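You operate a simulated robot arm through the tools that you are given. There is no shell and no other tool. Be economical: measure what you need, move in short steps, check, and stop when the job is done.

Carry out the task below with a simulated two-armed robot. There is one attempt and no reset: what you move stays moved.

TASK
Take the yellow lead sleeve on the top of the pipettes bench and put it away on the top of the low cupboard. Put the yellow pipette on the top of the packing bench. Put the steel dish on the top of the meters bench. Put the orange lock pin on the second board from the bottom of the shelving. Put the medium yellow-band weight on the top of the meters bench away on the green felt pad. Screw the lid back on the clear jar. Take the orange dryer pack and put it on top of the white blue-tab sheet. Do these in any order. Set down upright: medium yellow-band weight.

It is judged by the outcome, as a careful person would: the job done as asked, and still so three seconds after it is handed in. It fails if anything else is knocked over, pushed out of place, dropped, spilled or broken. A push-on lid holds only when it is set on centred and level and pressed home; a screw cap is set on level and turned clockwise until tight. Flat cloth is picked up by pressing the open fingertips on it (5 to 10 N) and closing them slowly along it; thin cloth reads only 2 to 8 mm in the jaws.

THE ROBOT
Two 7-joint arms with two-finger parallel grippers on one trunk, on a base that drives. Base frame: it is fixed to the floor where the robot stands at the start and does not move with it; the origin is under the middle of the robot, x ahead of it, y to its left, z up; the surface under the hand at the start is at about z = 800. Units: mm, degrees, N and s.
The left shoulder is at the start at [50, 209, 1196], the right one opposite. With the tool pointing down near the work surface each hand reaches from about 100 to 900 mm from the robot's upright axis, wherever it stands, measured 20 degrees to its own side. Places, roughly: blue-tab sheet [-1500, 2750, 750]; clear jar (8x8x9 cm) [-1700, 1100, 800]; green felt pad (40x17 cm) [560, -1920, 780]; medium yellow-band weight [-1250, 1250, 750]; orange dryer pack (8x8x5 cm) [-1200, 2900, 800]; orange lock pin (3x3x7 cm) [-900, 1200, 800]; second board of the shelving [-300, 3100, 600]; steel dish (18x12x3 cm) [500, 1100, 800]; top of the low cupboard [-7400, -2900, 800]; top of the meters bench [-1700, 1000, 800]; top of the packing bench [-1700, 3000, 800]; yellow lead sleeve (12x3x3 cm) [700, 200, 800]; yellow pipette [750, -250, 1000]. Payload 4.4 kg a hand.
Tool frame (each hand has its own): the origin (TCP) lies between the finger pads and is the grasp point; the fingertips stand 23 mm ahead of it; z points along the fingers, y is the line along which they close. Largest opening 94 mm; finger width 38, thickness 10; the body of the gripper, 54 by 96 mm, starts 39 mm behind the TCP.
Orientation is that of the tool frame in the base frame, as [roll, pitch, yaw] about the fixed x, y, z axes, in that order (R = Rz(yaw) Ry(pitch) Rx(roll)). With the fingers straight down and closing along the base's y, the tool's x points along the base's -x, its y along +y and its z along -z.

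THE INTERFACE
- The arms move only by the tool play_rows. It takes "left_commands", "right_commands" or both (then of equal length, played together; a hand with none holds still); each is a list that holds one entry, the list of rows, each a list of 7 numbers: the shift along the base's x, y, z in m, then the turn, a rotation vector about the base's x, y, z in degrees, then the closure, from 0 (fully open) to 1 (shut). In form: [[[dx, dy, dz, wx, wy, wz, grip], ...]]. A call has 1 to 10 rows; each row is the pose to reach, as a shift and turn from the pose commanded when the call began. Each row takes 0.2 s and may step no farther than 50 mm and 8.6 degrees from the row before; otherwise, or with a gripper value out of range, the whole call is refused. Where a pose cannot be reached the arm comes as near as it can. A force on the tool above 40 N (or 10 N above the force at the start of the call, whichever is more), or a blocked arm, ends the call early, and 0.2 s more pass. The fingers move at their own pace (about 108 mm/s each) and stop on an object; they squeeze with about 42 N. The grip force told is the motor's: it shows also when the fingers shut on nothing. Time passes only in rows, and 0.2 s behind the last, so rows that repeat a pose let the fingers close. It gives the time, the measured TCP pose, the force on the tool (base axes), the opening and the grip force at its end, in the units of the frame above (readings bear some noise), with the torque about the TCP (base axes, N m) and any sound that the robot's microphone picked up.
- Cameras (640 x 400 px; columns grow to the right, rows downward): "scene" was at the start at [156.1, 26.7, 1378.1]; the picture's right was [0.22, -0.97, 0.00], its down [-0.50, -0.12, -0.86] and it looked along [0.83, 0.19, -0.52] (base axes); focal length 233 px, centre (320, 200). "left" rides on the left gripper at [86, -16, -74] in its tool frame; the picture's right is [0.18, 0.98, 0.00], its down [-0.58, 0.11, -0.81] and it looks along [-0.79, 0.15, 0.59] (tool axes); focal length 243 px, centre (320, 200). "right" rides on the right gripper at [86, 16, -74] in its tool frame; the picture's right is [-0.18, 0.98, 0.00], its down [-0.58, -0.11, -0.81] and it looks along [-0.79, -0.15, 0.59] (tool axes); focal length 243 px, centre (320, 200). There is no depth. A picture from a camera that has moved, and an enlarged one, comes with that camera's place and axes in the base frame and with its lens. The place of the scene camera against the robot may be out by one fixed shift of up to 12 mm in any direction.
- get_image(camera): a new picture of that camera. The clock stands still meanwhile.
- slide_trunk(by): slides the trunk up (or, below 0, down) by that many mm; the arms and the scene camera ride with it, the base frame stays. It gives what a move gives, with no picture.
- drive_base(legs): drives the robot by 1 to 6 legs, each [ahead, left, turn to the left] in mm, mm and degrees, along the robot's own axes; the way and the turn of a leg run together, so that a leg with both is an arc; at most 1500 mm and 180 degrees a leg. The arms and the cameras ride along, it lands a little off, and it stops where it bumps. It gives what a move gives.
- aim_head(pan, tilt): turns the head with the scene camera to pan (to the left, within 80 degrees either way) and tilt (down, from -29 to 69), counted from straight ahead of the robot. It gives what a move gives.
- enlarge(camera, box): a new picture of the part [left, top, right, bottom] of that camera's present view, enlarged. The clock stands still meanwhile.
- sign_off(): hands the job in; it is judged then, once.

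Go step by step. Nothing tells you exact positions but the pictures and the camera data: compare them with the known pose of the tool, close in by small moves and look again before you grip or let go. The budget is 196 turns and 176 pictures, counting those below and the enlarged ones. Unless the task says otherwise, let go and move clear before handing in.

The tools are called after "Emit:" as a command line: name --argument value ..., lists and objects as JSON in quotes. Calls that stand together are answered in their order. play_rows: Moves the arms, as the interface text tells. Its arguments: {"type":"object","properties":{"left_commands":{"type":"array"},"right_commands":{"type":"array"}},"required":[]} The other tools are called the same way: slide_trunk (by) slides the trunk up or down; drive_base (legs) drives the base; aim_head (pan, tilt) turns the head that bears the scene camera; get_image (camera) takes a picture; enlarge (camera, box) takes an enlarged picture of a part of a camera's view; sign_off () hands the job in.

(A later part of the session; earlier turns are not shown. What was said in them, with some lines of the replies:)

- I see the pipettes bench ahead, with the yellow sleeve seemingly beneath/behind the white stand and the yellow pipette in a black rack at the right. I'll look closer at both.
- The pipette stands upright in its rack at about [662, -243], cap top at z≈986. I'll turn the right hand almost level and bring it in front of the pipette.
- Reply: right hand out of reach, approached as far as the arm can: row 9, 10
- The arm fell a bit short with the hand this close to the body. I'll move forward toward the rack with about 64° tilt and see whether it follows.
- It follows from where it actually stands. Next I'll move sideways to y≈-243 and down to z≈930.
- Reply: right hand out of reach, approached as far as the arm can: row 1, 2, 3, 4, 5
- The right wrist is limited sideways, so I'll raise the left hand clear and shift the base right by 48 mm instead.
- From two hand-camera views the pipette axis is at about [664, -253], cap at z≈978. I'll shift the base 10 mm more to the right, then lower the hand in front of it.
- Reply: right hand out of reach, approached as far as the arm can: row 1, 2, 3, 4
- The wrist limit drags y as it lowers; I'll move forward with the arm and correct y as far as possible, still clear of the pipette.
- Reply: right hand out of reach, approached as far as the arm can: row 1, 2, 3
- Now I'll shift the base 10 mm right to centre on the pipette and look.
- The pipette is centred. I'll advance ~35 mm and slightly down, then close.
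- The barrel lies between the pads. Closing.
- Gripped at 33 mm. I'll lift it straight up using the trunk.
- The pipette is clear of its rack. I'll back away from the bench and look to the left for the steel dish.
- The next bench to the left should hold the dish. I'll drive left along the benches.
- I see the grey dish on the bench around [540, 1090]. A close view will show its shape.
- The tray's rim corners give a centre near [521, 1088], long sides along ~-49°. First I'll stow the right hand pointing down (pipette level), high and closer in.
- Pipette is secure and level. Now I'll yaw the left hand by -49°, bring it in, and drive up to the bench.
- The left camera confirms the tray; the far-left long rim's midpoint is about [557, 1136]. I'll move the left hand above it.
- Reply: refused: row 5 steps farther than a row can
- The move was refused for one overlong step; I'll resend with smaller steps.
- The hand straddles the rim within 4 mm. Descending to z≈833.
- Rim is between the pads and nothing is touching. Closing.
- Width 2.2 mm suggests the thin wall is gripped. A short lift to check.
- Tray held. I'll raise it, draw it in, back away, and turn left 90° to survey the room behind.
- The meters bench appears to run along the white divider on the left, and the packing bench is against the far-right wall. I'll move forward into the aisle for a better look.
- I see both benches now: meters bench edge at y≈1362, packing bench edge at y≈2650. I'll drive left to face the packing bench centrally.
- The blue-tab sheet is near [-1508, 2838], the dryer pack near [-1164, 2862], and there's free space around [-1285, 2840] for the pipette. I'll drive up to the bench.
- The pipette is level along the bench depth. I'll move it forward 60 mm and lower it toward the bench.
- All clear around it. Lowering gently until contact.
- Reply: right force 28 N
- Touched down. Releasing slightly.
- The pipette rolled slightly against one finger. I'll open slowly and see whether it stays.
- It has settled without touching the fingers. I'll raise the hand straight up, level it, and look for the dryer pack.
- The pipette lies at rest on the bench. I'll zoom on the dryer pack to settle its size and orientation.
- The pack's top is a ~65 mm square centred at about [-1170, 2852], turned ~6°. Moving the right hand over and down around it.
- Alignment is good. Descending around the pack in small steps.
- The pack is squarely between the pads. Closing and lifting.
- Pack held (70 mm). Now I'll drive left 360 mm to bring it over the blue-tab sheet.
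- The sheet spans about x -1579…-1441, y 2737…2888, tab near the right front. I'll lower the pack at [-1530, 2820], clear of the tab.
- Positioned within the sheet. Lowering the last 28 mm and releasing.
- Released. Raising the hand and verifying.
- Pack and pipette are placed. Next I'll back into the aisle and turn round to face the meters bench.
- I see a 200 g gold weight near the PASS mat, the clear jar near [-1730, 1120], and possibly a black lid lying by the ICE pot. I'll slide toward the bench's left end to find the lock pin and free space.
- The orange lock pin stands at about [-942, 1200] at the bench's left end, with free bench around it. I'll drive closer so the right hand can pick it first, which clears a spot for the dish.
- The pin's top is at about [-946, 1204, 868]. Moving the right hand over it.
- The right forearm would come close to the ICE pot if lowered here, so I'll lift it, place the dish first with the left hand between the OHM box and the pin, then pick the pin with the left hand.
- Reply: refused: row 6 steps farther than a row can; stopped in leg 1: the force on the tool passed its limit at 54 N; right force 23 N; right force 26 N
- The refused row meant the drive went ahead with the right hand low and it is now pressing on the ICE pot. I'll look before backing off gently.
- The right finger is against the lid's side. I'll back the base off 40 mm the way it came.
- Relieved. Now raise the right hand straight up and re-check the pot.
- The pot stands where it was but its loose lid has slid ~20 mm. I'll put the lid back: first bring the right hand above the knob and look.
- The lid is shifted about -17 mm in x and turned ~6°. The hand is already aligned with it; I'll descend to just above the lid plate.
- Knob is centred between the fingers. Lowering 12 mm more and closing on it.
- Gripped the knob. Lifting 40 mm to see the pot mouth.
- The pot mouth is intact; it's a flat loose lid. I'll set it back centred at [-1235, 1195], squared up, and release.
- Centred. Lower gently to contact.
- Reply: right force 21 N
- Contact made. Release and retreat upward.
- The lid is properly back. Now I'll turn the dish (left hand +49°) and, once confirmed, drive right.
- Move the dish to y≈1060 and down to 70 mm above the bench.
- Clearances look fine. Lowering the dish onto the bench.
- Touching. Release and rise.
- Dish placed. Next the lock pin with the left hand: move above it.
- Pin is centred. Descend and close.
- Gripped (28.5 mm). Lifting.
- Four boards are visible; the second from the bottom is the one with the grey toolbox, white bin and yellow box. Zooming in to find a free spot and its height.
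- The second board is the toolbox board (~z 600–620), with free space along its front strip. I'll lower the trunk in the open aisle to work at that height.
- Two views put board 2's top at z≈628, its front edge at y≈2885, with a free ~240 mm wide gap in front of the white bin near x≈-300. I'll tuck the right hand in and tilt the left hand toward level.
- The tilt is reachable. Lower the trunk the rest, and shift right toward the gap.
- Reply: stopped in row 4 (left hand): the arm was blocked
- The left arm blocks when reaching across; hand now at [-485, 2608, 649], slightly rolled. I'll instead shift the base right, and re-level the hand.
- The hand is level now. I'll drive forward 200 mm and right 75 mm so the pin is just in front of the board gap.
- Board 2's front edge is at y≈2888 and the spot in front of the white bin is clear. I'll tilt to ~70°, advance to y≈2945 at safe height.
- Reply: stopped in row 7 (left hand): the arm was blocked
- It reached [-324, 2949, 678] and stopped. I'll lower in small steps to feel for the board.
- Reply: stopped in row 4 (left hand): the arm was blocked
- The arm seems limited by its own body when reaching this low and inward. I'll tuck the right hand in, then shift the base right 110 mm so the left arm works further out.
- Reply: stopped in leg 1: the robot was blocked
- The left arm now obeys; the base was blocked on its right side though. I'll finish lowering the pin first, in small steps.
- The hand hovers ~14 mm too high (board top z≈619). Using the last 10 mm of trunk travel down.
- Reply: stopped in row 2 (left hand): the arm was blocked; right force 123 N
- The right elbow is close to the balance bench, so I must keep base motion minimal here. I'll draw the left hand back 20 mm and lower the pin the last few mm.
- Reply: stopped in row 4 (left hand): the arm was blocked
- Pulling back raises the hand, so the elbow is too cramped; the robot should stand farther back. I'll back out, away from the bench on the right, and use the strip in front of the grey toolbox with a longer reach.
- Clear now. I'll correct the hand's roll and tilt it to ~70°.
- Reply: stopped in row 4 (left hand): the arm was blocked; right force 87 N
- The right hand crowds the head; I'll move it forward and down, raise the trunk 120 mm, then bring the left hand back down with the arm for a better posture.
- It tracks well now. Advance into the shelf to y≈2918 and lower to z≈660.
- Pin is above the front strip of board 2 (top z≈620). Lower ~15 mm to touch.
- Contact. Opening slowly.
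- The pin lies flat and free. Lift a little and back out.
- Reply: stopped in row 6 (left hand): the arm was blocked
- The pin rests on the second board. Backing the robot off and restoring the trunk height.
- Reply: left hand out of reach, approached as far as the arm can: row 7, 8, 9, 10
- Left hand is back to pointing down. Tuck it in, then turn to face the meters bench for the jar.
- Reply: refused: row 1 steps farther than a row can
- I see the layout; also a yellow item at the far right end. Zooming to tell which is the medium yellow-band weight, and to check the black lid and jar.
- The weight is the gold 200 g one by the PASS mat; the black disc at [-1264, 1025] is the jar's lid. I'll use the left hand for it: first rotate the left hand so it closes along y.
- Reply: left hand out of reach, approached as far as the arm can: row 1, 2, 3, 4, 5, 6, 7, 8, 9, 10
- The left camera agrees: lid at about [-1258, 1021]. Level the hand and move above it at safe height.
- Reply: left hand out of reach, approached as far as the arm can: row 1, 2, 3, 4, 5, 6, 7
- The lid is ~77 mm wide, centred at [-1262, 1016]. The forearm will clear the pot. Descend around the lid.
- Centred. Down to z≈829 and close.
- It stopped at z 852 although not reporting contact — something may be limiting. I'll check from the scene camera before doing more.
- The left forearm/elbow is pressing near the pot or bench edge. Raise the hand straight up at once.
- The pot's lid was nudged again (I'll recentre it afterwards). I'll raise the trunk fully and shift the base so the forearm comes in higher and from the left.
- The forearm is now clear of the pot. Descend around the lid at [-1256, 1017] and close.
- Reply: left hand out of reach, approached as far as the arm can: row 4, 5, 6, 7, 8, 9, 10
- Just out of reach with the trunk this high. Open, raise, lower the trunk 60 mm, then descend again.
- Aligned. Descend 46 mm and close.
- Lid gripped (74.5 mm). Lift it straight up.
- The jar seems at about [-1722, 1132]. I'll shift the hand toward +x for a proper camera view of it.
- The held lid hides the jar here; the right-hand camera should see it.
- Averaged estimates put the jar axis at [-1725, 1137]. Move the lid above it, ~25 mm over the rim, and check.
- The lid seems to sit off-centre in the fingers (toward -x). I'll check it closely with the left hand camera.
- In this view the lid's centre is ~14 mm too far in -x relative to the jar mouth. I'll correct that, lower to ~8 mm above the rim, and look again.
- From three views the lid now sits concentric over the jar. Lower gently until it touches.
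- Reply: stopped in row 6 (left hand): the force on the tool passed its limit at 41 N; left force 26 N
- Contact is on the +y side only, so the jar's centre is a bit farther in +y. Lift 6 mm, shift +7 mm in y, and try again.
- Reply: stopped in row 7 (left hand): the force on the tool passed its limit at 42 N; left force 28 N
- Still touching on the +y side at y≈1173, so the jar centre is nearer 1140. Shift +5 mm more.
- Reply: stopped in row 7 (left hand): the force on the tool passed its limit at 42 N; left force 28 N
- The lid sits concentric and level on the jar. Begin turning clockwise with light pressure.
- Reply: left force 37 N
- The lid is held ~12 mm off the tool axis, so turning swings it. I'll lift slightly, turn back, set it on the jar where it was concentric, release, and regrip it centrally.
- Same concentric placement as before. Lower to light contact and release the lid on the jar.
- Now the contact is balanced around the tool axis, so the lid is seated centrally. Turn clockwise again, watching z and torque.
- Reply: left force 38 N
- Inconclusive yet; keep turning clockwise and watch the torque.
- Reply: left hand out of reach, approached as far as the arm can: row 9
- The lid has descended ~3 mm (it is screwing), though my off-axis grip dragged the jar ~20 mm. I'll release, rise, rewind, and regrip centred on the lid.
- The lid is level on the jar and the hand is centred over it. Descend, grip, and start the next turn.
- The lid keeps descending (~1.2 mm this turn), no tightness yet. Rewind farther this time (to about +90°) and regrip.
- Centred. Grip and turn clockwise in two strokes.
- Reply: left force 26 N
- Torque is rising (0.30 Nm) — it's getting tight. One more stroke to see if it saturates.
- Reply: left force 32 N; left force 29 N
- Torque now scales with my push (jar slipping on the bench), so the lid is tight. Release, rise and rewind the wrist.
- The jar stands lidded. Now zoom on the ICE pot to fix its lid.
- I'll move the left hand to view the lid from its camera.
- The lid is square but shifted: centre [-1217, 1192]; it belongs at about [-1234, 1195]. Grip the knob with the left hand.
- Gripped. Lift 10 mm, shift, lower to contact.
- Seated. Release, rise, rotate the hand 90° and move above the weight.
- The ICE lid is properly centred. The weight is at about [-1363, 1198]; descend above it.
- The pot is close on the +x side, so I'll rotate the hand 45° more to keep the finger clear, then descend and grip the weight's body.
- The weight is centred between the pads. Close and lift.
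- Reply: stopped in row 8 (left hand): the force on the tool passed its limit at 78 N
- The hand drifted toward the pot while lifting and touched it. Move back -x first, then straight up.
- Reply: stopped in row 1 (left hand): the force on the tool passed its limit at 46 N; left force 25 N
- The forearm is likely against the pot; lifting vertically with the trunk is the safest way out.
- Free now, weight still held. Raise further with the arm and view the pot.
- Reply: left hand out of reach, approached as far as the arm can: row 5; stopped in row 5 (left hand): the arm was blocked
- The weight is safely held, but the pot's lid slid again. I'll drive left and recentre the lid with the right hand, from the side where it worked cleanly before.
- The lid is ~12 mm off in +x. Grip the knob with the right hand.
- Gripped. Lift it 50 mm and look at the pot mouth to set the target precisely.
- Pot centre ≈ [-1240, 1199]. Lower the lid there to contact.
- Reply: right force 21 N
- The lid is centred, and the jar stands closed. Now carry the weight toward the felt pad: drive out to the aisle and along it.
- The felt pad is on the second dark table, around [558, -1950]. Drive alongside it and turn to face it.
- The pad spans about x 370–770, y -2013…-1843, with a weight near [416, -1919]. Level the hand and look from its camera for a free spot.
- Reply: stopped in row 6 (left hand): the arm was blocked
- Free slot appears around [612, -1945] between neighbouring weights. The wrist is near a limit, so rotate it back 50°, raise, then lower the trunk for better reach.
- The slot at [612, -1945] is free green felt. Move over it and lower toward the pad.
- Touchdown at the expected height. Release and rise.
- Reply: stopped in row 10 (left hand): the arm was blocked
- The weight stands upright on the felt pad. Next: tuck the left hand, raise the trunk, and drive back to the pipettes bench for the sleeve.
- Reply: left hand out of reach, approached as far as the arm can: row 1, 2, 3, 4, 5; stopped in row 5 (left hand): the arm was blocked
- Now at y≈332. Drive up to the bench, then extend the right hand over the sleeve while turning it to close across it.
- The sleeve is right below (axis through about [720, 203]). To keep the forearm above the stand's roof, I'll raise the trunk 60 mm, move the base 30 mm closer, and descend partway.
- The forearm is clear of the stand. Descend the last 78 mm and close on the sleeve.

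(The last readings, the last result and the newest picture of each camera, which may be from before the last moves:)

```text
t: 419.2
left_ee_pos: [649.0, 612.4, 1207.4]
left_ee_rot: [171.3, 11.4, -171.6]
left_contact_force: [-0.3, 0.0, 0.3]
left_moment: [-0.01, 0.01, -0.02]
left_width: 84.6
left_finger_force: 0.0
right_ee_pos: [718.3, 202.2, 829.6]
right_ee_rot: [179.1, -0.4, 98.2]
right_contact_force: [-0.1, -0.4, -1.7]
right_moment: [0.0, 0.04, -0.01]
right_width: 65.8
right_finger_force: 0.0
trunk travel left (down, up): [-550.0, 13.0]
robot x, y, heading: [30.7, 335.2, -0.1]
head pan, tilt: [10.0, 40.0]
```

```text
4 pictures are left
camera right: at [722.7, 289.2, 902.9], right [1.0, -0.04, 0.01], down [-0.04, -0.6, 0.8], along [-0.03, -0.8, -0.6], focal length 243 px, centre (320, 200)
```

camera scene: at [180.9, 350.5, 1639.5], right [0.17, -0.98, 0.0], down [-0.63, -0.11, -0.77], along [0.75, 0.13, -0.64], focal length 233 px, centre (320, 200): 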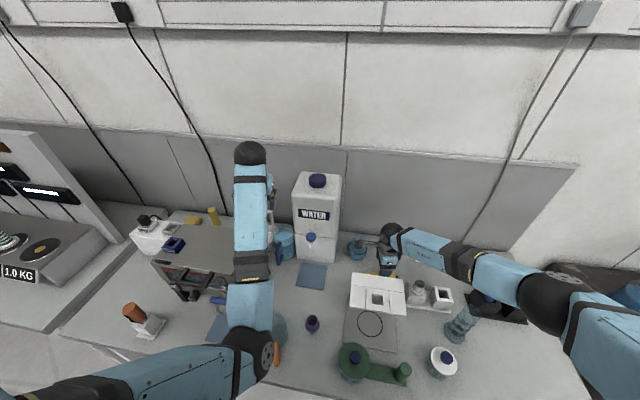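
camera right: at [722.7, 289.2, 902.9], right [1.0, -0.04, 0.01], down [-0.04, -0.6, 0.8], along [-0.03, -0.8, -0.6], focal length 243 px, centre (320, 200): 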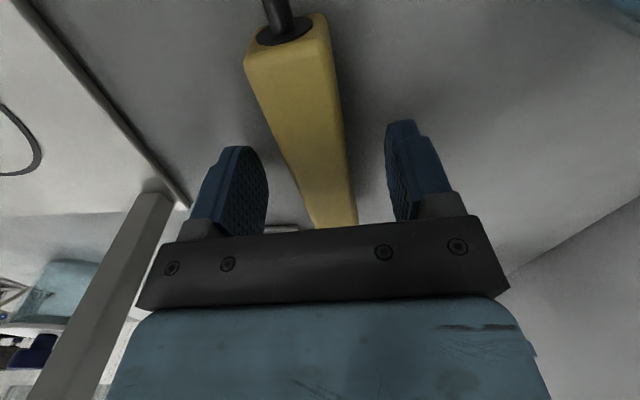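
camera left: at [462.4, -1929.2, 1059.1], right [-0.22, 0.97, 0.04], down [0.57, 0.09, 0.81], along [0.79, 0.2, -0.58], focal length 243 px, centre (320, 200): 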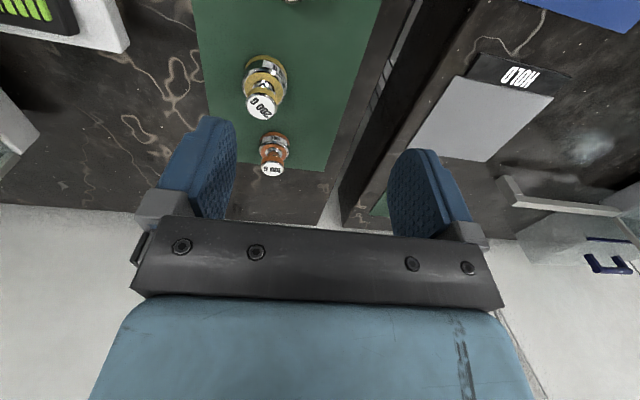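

The sleeve lies squarely between the pads. Close and lift.

Emit:
play_rows --right_commands '[[[0.002, 0, 0, 0, 0, 0, 0.45], [0.002, 0, 0, 0, 0, 0, 0.6], [0.002, 0, 0, 0, 0, 0, 0.8], [0.002, 0, 0, 0, 0, 0, 1], [0.002, 0, 0, 0, 0, 0, 1], [0.002, 0, 0.03, 0, 0, 0, 1], [0.002, 0, 0.07, 0, 0, 0, 1], [0.002, 0, 0.11, 0, 0, 0, 1], [0.002, 0, 0.15, 0, 0, 0, 1], [0.002, 0, 0.19, 0, 0, 0, 1]]]'

Emit:
play_rows --right_commands '[[[0, 0, 0.04, 0, 0, 0, 1], [0, 0, 0.08, 0, 0, 0, 1], [0, 0, 0.12, 0, 0, 0, 1], [0, 0, 0.16, 0, 0, 0, 1], [-0.02, 0, 0.18, 0, 0, 0, 1], [-0.06, 0, 0.18, 0, 0, 0, 1], [-0.1, 0, 0.18, 0, 0, 0, 1]]]'

```text
t: 421.4
left_ee_pos: [648.9, 613.6, 1205.6]
left_ee_rot: [171.4, 11.5, -171.5]
left_contact_force: [-0.4, -0.2, -0.5]
left_moment: [0.0, 0.02, -0.03]
left_width: 84.6
left_finger_force: 0.1
right_ee_pos: [721.8, 200.7, 1017.6]
right_ee_rot: [179.1, -0.2, 98.2]
right_contact_force: [0.3, -0.5, -0.9]
right_moment: [0.01, -0.04, 0.01]
right_width: 27.1
right_finger_force: 42.3
trunk travel left (down, up): [-550.0, 13.0]
robot x, y, heading: [25.1, 327.9, -0.2]
head pan, tilt: [10.0, 40.0]
```

```text
t: 423.0
left_ee_pos: [648.8, 612.0, 1207.0]
left_ee_rot: [171.4, 11.4, -171.5]
left_contact_force: [0.8, 0.7, 0.1]
left_moment: [-0.02, 0.0, 0.01]
left_width: 84.9
left_finger_force: 0.2
right_ee_pos: [621.8, 201.9, 1200.1]
right_ee_rot: [179.0, -0.2, 98.1]
right_contact_force: [0.1, 0.2, -0.4]
right_moment: [0.06, -0.01, 0.02]
right_width: 27.2
right_finger_force: 41.3
trunk travel left (down, up): [-550.0, 13.0]
robot x, y, heading: [24.8, 329.0, -0.0]
head pan, tilt: [10.0, 40.0]
```

Sleeve held (27 mm). Now back out and travel toward the low cupboard: go south along the aisle, then turn to face -x.

Emit:
drive_base --legs '[[-480, 0, 0], [0, -1150, 0], [0, -1050, 0], [0, 0, 180]]'

Emit:
aim_head --pan 5 --tilt 15

Emit:
get_image --camera "scene"

```text
t: 452.2
left_ee_pos: [-1123.3, -2120.2, 1205.0]
left_ee_rot: [171.4, 11.4, 4.7]
left_contact_force: [-0.9, -0.2, -0.1]
left_moment: [0.0, 0.0, -0.03]
left_width: 84.8
left_finger_force: 0.1
right_ee_pos: [-1069.9, -1712.3, 1198.6]
right_ee_rot: [179.2, -0.2, -85.4]
right_contact_force: [-0.2, 0.9, -0.3]
right_moment: [0.02, 0.01, -0.02]
right_width: 27.4
right_finger_force: 41.9
trunk travel left (down, up): [-550.0, 13.0]
robot x, y, heading: [-488.3, -1872.1, 176.3]
head pan, tilt: [10.0, 40.0]
```

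```text
t: 453.1
left_ee_pos: [-1122.9, -2119.8, 1205.3]
left_ee_rot: [171.4, 11.4, 4.7]
left_contact_force: [0.5, 0.1, 0.2]
left_moment: [0.01, -0.01, 0.02]
left_width: 84.6
left_finger_force: 0.1
right_ee_pos: [-1070.9, -1711.1, 1197.4]
right_ee_rot: [179.1, -0.2, -85.5]
right_contact_force: [0.2, 0.2, -0.3]
right_moment: [0.0, -0.01, -0.02]
right_width: 27.0
right_finger_force: 42.5
trunk travel left (down, up): [-550.0, 13.0]
robot x, y, heading: [-486.3, -1874.6, 176.2]
head pan, tilt: [5.0, 15.0]
```

```text
3 pictures are left
camera scene: at [-645.3, -1867.2, 1678.9], right [-0.02, 1.0, 0.0], down [0.26, 0.01, -0.97], along [-0.97, -0.02, -0.26], focal length 233 px, centre (320, 200)
```

scene: 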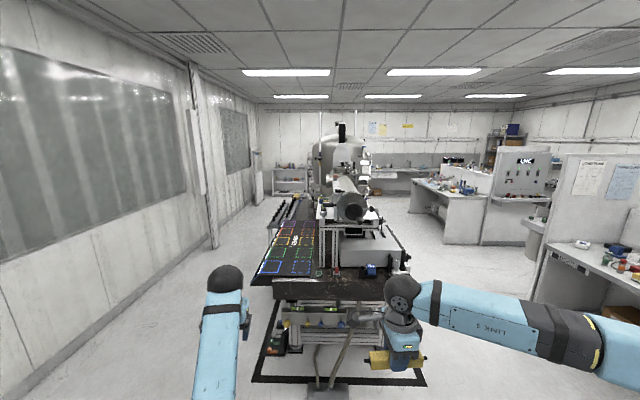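

The low cupboard is visible at the far left end, reached by a corridor between the long table and the window wall (centre y≈-3050). Enter the corridor and drive along it in stages.

Emit:
drive_base --legs '[[0, 1190, 3.8]]'

Emit:
drive_base --legs '[[1500, 0, 0], [1300, 0, 0]]'

```text
t: 463.9
left_ee_pos: [-1139.7, -3357.0, 1206.9]
left_ee_rot: [171.4, 11.4, 8.7]
left_contact_force: [0.8, 0.4, -0.1]
left_moment: [-0.01, 0.01, 0.01]
left_width: 84.6
left_finger_force: 0.0
right_ee_pos: [-1115.1, -2947.1, 1197.9]
right_ee_rot: [179.1, -0.2, -81.4]
right_contact_force: [0.7, -0.2, -1.1]
right_moment: [-0.03, 0.02, 0.02]
right_width: 27.4
right_finger_force: 41.7
trunk travel left (down, up): [-550.0, 13.0]
robot x, y, heading: [-522.1, -3071.3, -179.4]
head pan, tilt: [5.0, 15.0]
```

```text
t: 477.4
left_ee_pos: [-3921.6, -3385.9, 1206.4]
left_ee_rot: [171.4, 11.4, 9.9]
left_contact_force: [-0.4, 0.0, -0.4]
left_moment: [0.0, -0.01, -0.02]
left_width: 84.6
left_finger_force: 0.1
right_ee_pos: [-3905.2, -2975.6, 1199.9]
right_ee_rot: [179.2, -0.3, -80.3]
right_contact_force: [0.5, -1.2, -0.1]
right_moment: [0.01, 0.01, -0.01]
right_width: 27.2
right_finger_force: 41.8
trunk travel left (down, up): [-550.0, 13.0]
robot x, y, heading: [-3305.8, -3089.8, -178.6]
head pan, tilt: [5.0, 15.0]
```

On course. Continue another 2.8 m with a slight heading correction, then look.

Emit:
drive_base --legs '[[1400, -40, -1.4], [1350, -30, 0]]'

Emit:
aim_head --pan 0 --tilt 35

Emit:
get_image --camera "scene"

```text
t: 490.7
left_ee_pos: [-6674.4, -3358.7, 1204.9]
left_ee_rot: [171.3, 11.5, 9.7]
left_contact_force: [-0.2, -0.4, 0.3]
left_moment: [0.03, 0.04, -0.02]
left_width: 84.8
left_finger_force: 0.0
right_ee_pos: [-6657.3, -2948.3, 1197.8]
right_ee_rot: [179.2, -0.3, -80.5]
right_contact_force: [-0.3, -0.1, -0.9]
right_moment: [0.01, -0.01, 0.06]
right_width: 27.3
right_finger_force: 42.1
trunk travel left (down, up): [-550.0, 13.0]
robot x, y, heading: [-6061.3, -3061.1, -178.8]
head pan, tilt: [5.0, 15.0]
```

```text
t: 491.5
left_ee_pos: [-6673.6, -3359.6, 1206.6]
left_ee_rot: [171.3, 11.4, 9.7]
left_contact_force: [0.1, -0.9, 0.4]
left_moment: [0.01, 0.04, 0.01]
left_width: 84.7
left_finger_force: 0.1
right_ee_pos: [-6656.6, -2949.7, 1197.9]
right_ee_rot: [179.2, -0.2, -80.6]
right_contact_force: [-0.5, 1.0, -0.3]
right_moment: [0.0, 0.0, -0.04]
right_width: 27.4
right_finger_force: 42.2
trunk travel left (down, up): [-550.0, 13.0]
robot x, y, heading: [-6059.7, -3059.3, -178.7]
head pan, tilt: [0.0, 35.0]
```

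```text
2 pictures are left
camera scene: at [-6214.8, -3058.5, 1647.1], right [-0.02, 1.0, 0.0], down [0.57, 0.01, -0.82], along [-0.82, -0.02, -0.57], focal length 233 px, centre (320, 200)
```

scene: 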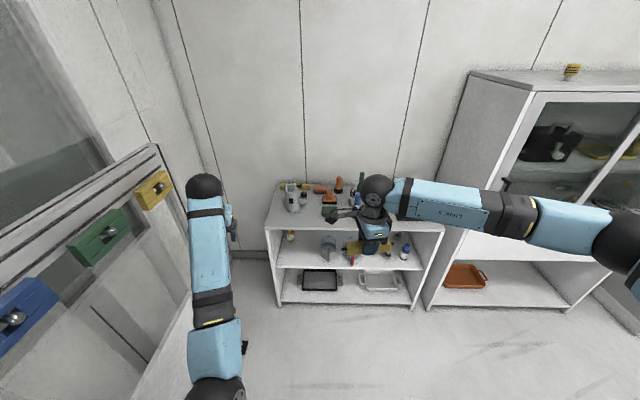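

The cupboard's top is ahead (front edge x≈-7168, z≈800). Zoom to find free space on it.

Emit:
enlarge --camera "scene" --box '[250, 160, 460, 290]'

```text
3.05 times, centred on (355, 225) of scene
camera zoom: at [-6214.8, -3058.5, 1647.1], right [-0.02, 1.0, 0.0], down [0.57, 0.01, -0.82], along [-0.82, -0.02, -0.57], focal length 710 px, centre (213, 124)
```

zoom: 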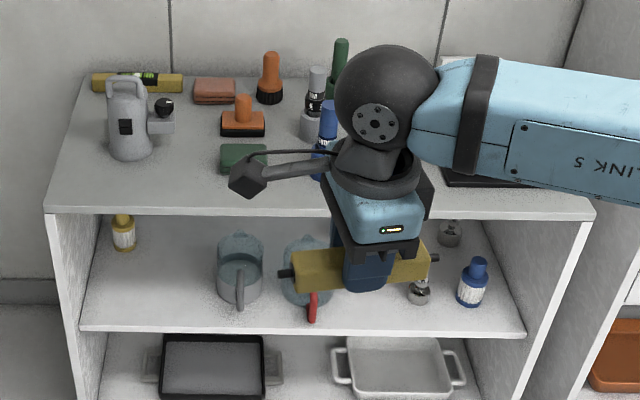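

Free strip along the front of the top, in front of the green block (around [-7215, -3050]). Drive up to the cupboard.

Emit:
drive_base --legs '[[490, 60, -1.2]]'

```text
t: 494.4
left_ee_pos: [-7162.7, -3410.6, 1206.7]
left_ee_rot: [171.4, 11.5, 8.3]
left_contact_force: [-0.2, 0.3, -0.3]
left_moment: [0.0, 0.01, 0.03]
left_width: 84.4
left_finger_force: 0.1
right_ee_pos: [-7138.2, -2999.5, 1198.3]
right_ee_rot: [179.1, -0.2, -82.0]
right_contact_force: [-0.1, -1.6, 0.3]
right_moment: [-0.01, -0.02, 0.0]
right_width: 27.6
right_finger_force: 42.1
trunk travel left (down, up): [-550.0, 13.0]
robot x, y, heading: [-6539.3, -3130.3, 179.9]
head pan, tilt: [0.0, 35.0]
```

Position over the strip and descend to ~30 mm above it.

Emit:
play_rows --right_commands '[[[-0.025, -0.017, -0.01, 0, 0, -4, 1], [-0.05, -0.034, -0.03, 0, 0, -8, 1], [-0.077, -0.05, -0.06, 0, 0, -8, 1], [-0.077, -0.05, -0.1, 0, 0, -8, 1], [-0.077, -0.05, -0.145, 0, 0, -8, 1], [-0.077, -0.05, -0.19, 0, 0, -8, 1], [-0.077, -0.05, -0.235, 0, 0, -8, 1], [-0.077, -0.05, -0.275, 0, 0, -8, 1], [-0.077, -0.05, -0.31, 0, 0, -8, 1], [-0.077, -0.05, -0.31, 0, 0, -8, 1]]]'

Emit:
enlarge --camera "scene" --box '[220, 200, 480, 400]'

```text
t: 496.6
left_ee_pos: [-7164.5, -3410.4, 1205.9]
left_ee_rot: [171.4, 11.5, 8.4]
left_contact_force: [0.2, 0.1, 0.3]
left_moment: [-0.01, 0.01, 0.0]
left_width: 84.7
left_finger_force: 0.0
right_ee_pos: [-7215.3, -3049.3, 888.0]
right_ee_rot: [179.1, -0.3, -89.9]
right_contact_force: [0.0, 0.2, -0.3]
right_moment: [-0.01, -0.01, 0.0]
right_width: 27.4
right_finger_force: 42.3
trunk travel left (down, up): [-550.0, 13.0]
robot x, y, heading: [-6545.0, -3127.0, 180.1]
head pan, tilt: [0.0, 35.0]
```

```text
2.00 times, centred on (350, 300) of scene
camera zoom: at [-6697.4, -3120.5, 1647.1], right [0.0, 1.0, 0.0], down [0.57, 0.0, -0.82], along [-0.82, 0.0, -0.57], focal length 466 px, centre (260, 0)
```

zoom: 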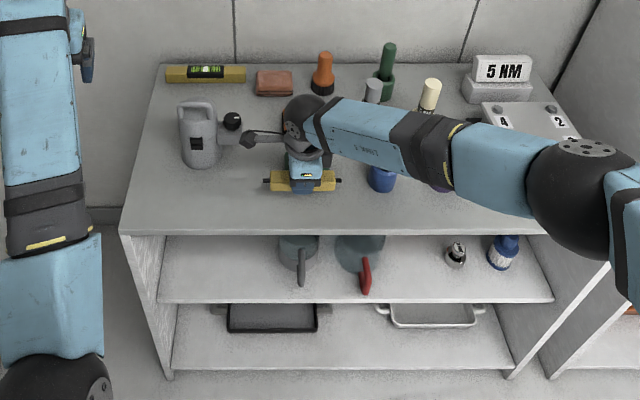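

The spot below is clear. Lower until contact.

Emit:
play_rows --right_commands '[[[0, 0, -0.025, 0, 0, 0, 1], [0, 0, -0.042, 0, 0, 0, 1], [0, 0, -0.049, 0, 0, 0, 1], [0, 0, -0.053, 0, 0, 0, 1], [0, 0, -0.056, 0, 0, 0, 1], [0, 0, -0.059, 0, 0, 0, 1], [0, 0, -0.061, 0, 0, 0, 1]]]'

```text
t: 498.2
left_ee_pos: [-7163.9, -3411.4, 1207.2]
left_ee_rot: [171.4, 11.5, 8.3]
left_contact_force: [-0.6, -0.6, 1.1]
left_moment: [0.0, 0.03, 0.01]
left_width: 84.6
left_finger_force: 0.1
right_ee_pos: [-7213.4, -3050.5, 830.6]
right_ee_rot: [179.0, -0.3, -89.8]
right_contact_force: [1.3, 0.3, 13.5]
right_moment: [0.4, -0.23, -0.02]
right_width: 27.3
right_finger_force: 42.0
trunk travel left (down, up): [-550.0, 13.0]
robot x, y, heading: [-6545.3, -3126.6, 179.9]
head pan, tilt: [0.0, 35.0]
```

Contact at z≈830, as expected. Release, wait, and rise clear.

Emit:
play_rows --right_commands '[[[0, 0, 0.002, 0, 0, 0, 1], [0, 0, 0.002, 0, 0, 0, 0.65], [0, 0, 0.002, 0, 0, 0, 0.6], [0, 0, 0.002, 0, 0, 0, 0.52], [0, 0, 0.002, 0, 0, 0, 0.52], [0, 0, 0.03, 0, 0, 0, 0.52], [0, 0, 0.07, 0, 0, 0, 0.52], [0, 0, 0.11, 0, 0, 0, 0.5], [0, 0, 0.15, 0, 0, 0, 0.5], [0, 0, 0.19, 0, 0, 0, 0.5]]]'

Emit:
play_rows --right_commands '[[[0, 0, 0.04, 0, 0, 0, 0.5], [0, 0, 0.08, 0, 0, 0, 0.5], [0, 0, 0.12, 0, 0, 0, 0.5], [0.03, 0, 0.15, 0, 0, 0, 0.5], [0.07, 0, 0.16, 0, 0, 0, 0.5]]]'

```text
t: 500.4
left_ee_pos: [-7163.8, -3410.8, 1206.1]
left_ee_rot: [171.3, 11.4, 8.2]
left_contact_force: [-0.1, 0.4, -0.2]
left_moment: [-0.02, -0.01, 0.02]
left_width: 84.8
left_finger_force: 0.1
right_ee_pos: [-7213.2, -3049.4, 1018.0]
right_ee_rot: [179.2, -0.2, -89.9]
right_contact_force: [0.2, 0.4, -1.2]
right_moment: [0.0, 0.0, -0.03]
right_width: 47.0
right_finger_force: 0.1
trunk travel left (down, up): [-550.0, 13.0]
robot x, y, heading: [-6546.8, -3126.7, 179.9]
head pan, tilt: [0.0, 35.0]
```

```text
t: 501.6
left_ee_pos: [-7164.3, -3409.9, 1206.4]
left_ee_rot: [171.4, 11.5, 8.3]
left_contact_force: [0.6, -0.2, 0.7]
left_moment: [0.01, 0.0, 0.01]
left_width: 84.5
left_finger_force: 0.1
right_ee_pos: [-7143.7, -3051.8, 1176.5]
right_ee_rot: [179.0, -0.3, -89.8]
right_contact_force: [-1.1, 0.9, 0.9]
right_moment: [-0.01, -0.01, 0.04]
right_width: 46.9
right_finger_force: 0.1
trunk travel left (down, up): [-550.0, 13.0]
robot x, y, heading: [-6539.4, -3129.8, 179.8]
head pan, tilt: [0.0, 35.0]
```

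The sleeve was released on the cupboard top, and both hands are empty and clear. All seven items are done, so I'm handing in.

Emit:
sign_off

```text
The job is handed in.
```

All seven items are placed as asked and handed in. I had no pictures left to check the sleeve after letting go of it on the cupboard top.

- **Jar lid:** it turned down until the jar began slipping on the bench, so I took it as tight. I did not hold the jar to test it further, and the jar ended about 20 mm from where it stood, by the edge of the orange HOLD mat.
- **ICE pot on the meters bench:** the arm bumped it several times, so its loose lid slid and the pot may have shifted about 6 mm. I set the lid back centred each time.
- **Balance bench by the shelving:** the right arm pressed against something there, probably the bench. Nothing looked moved or knocked over.
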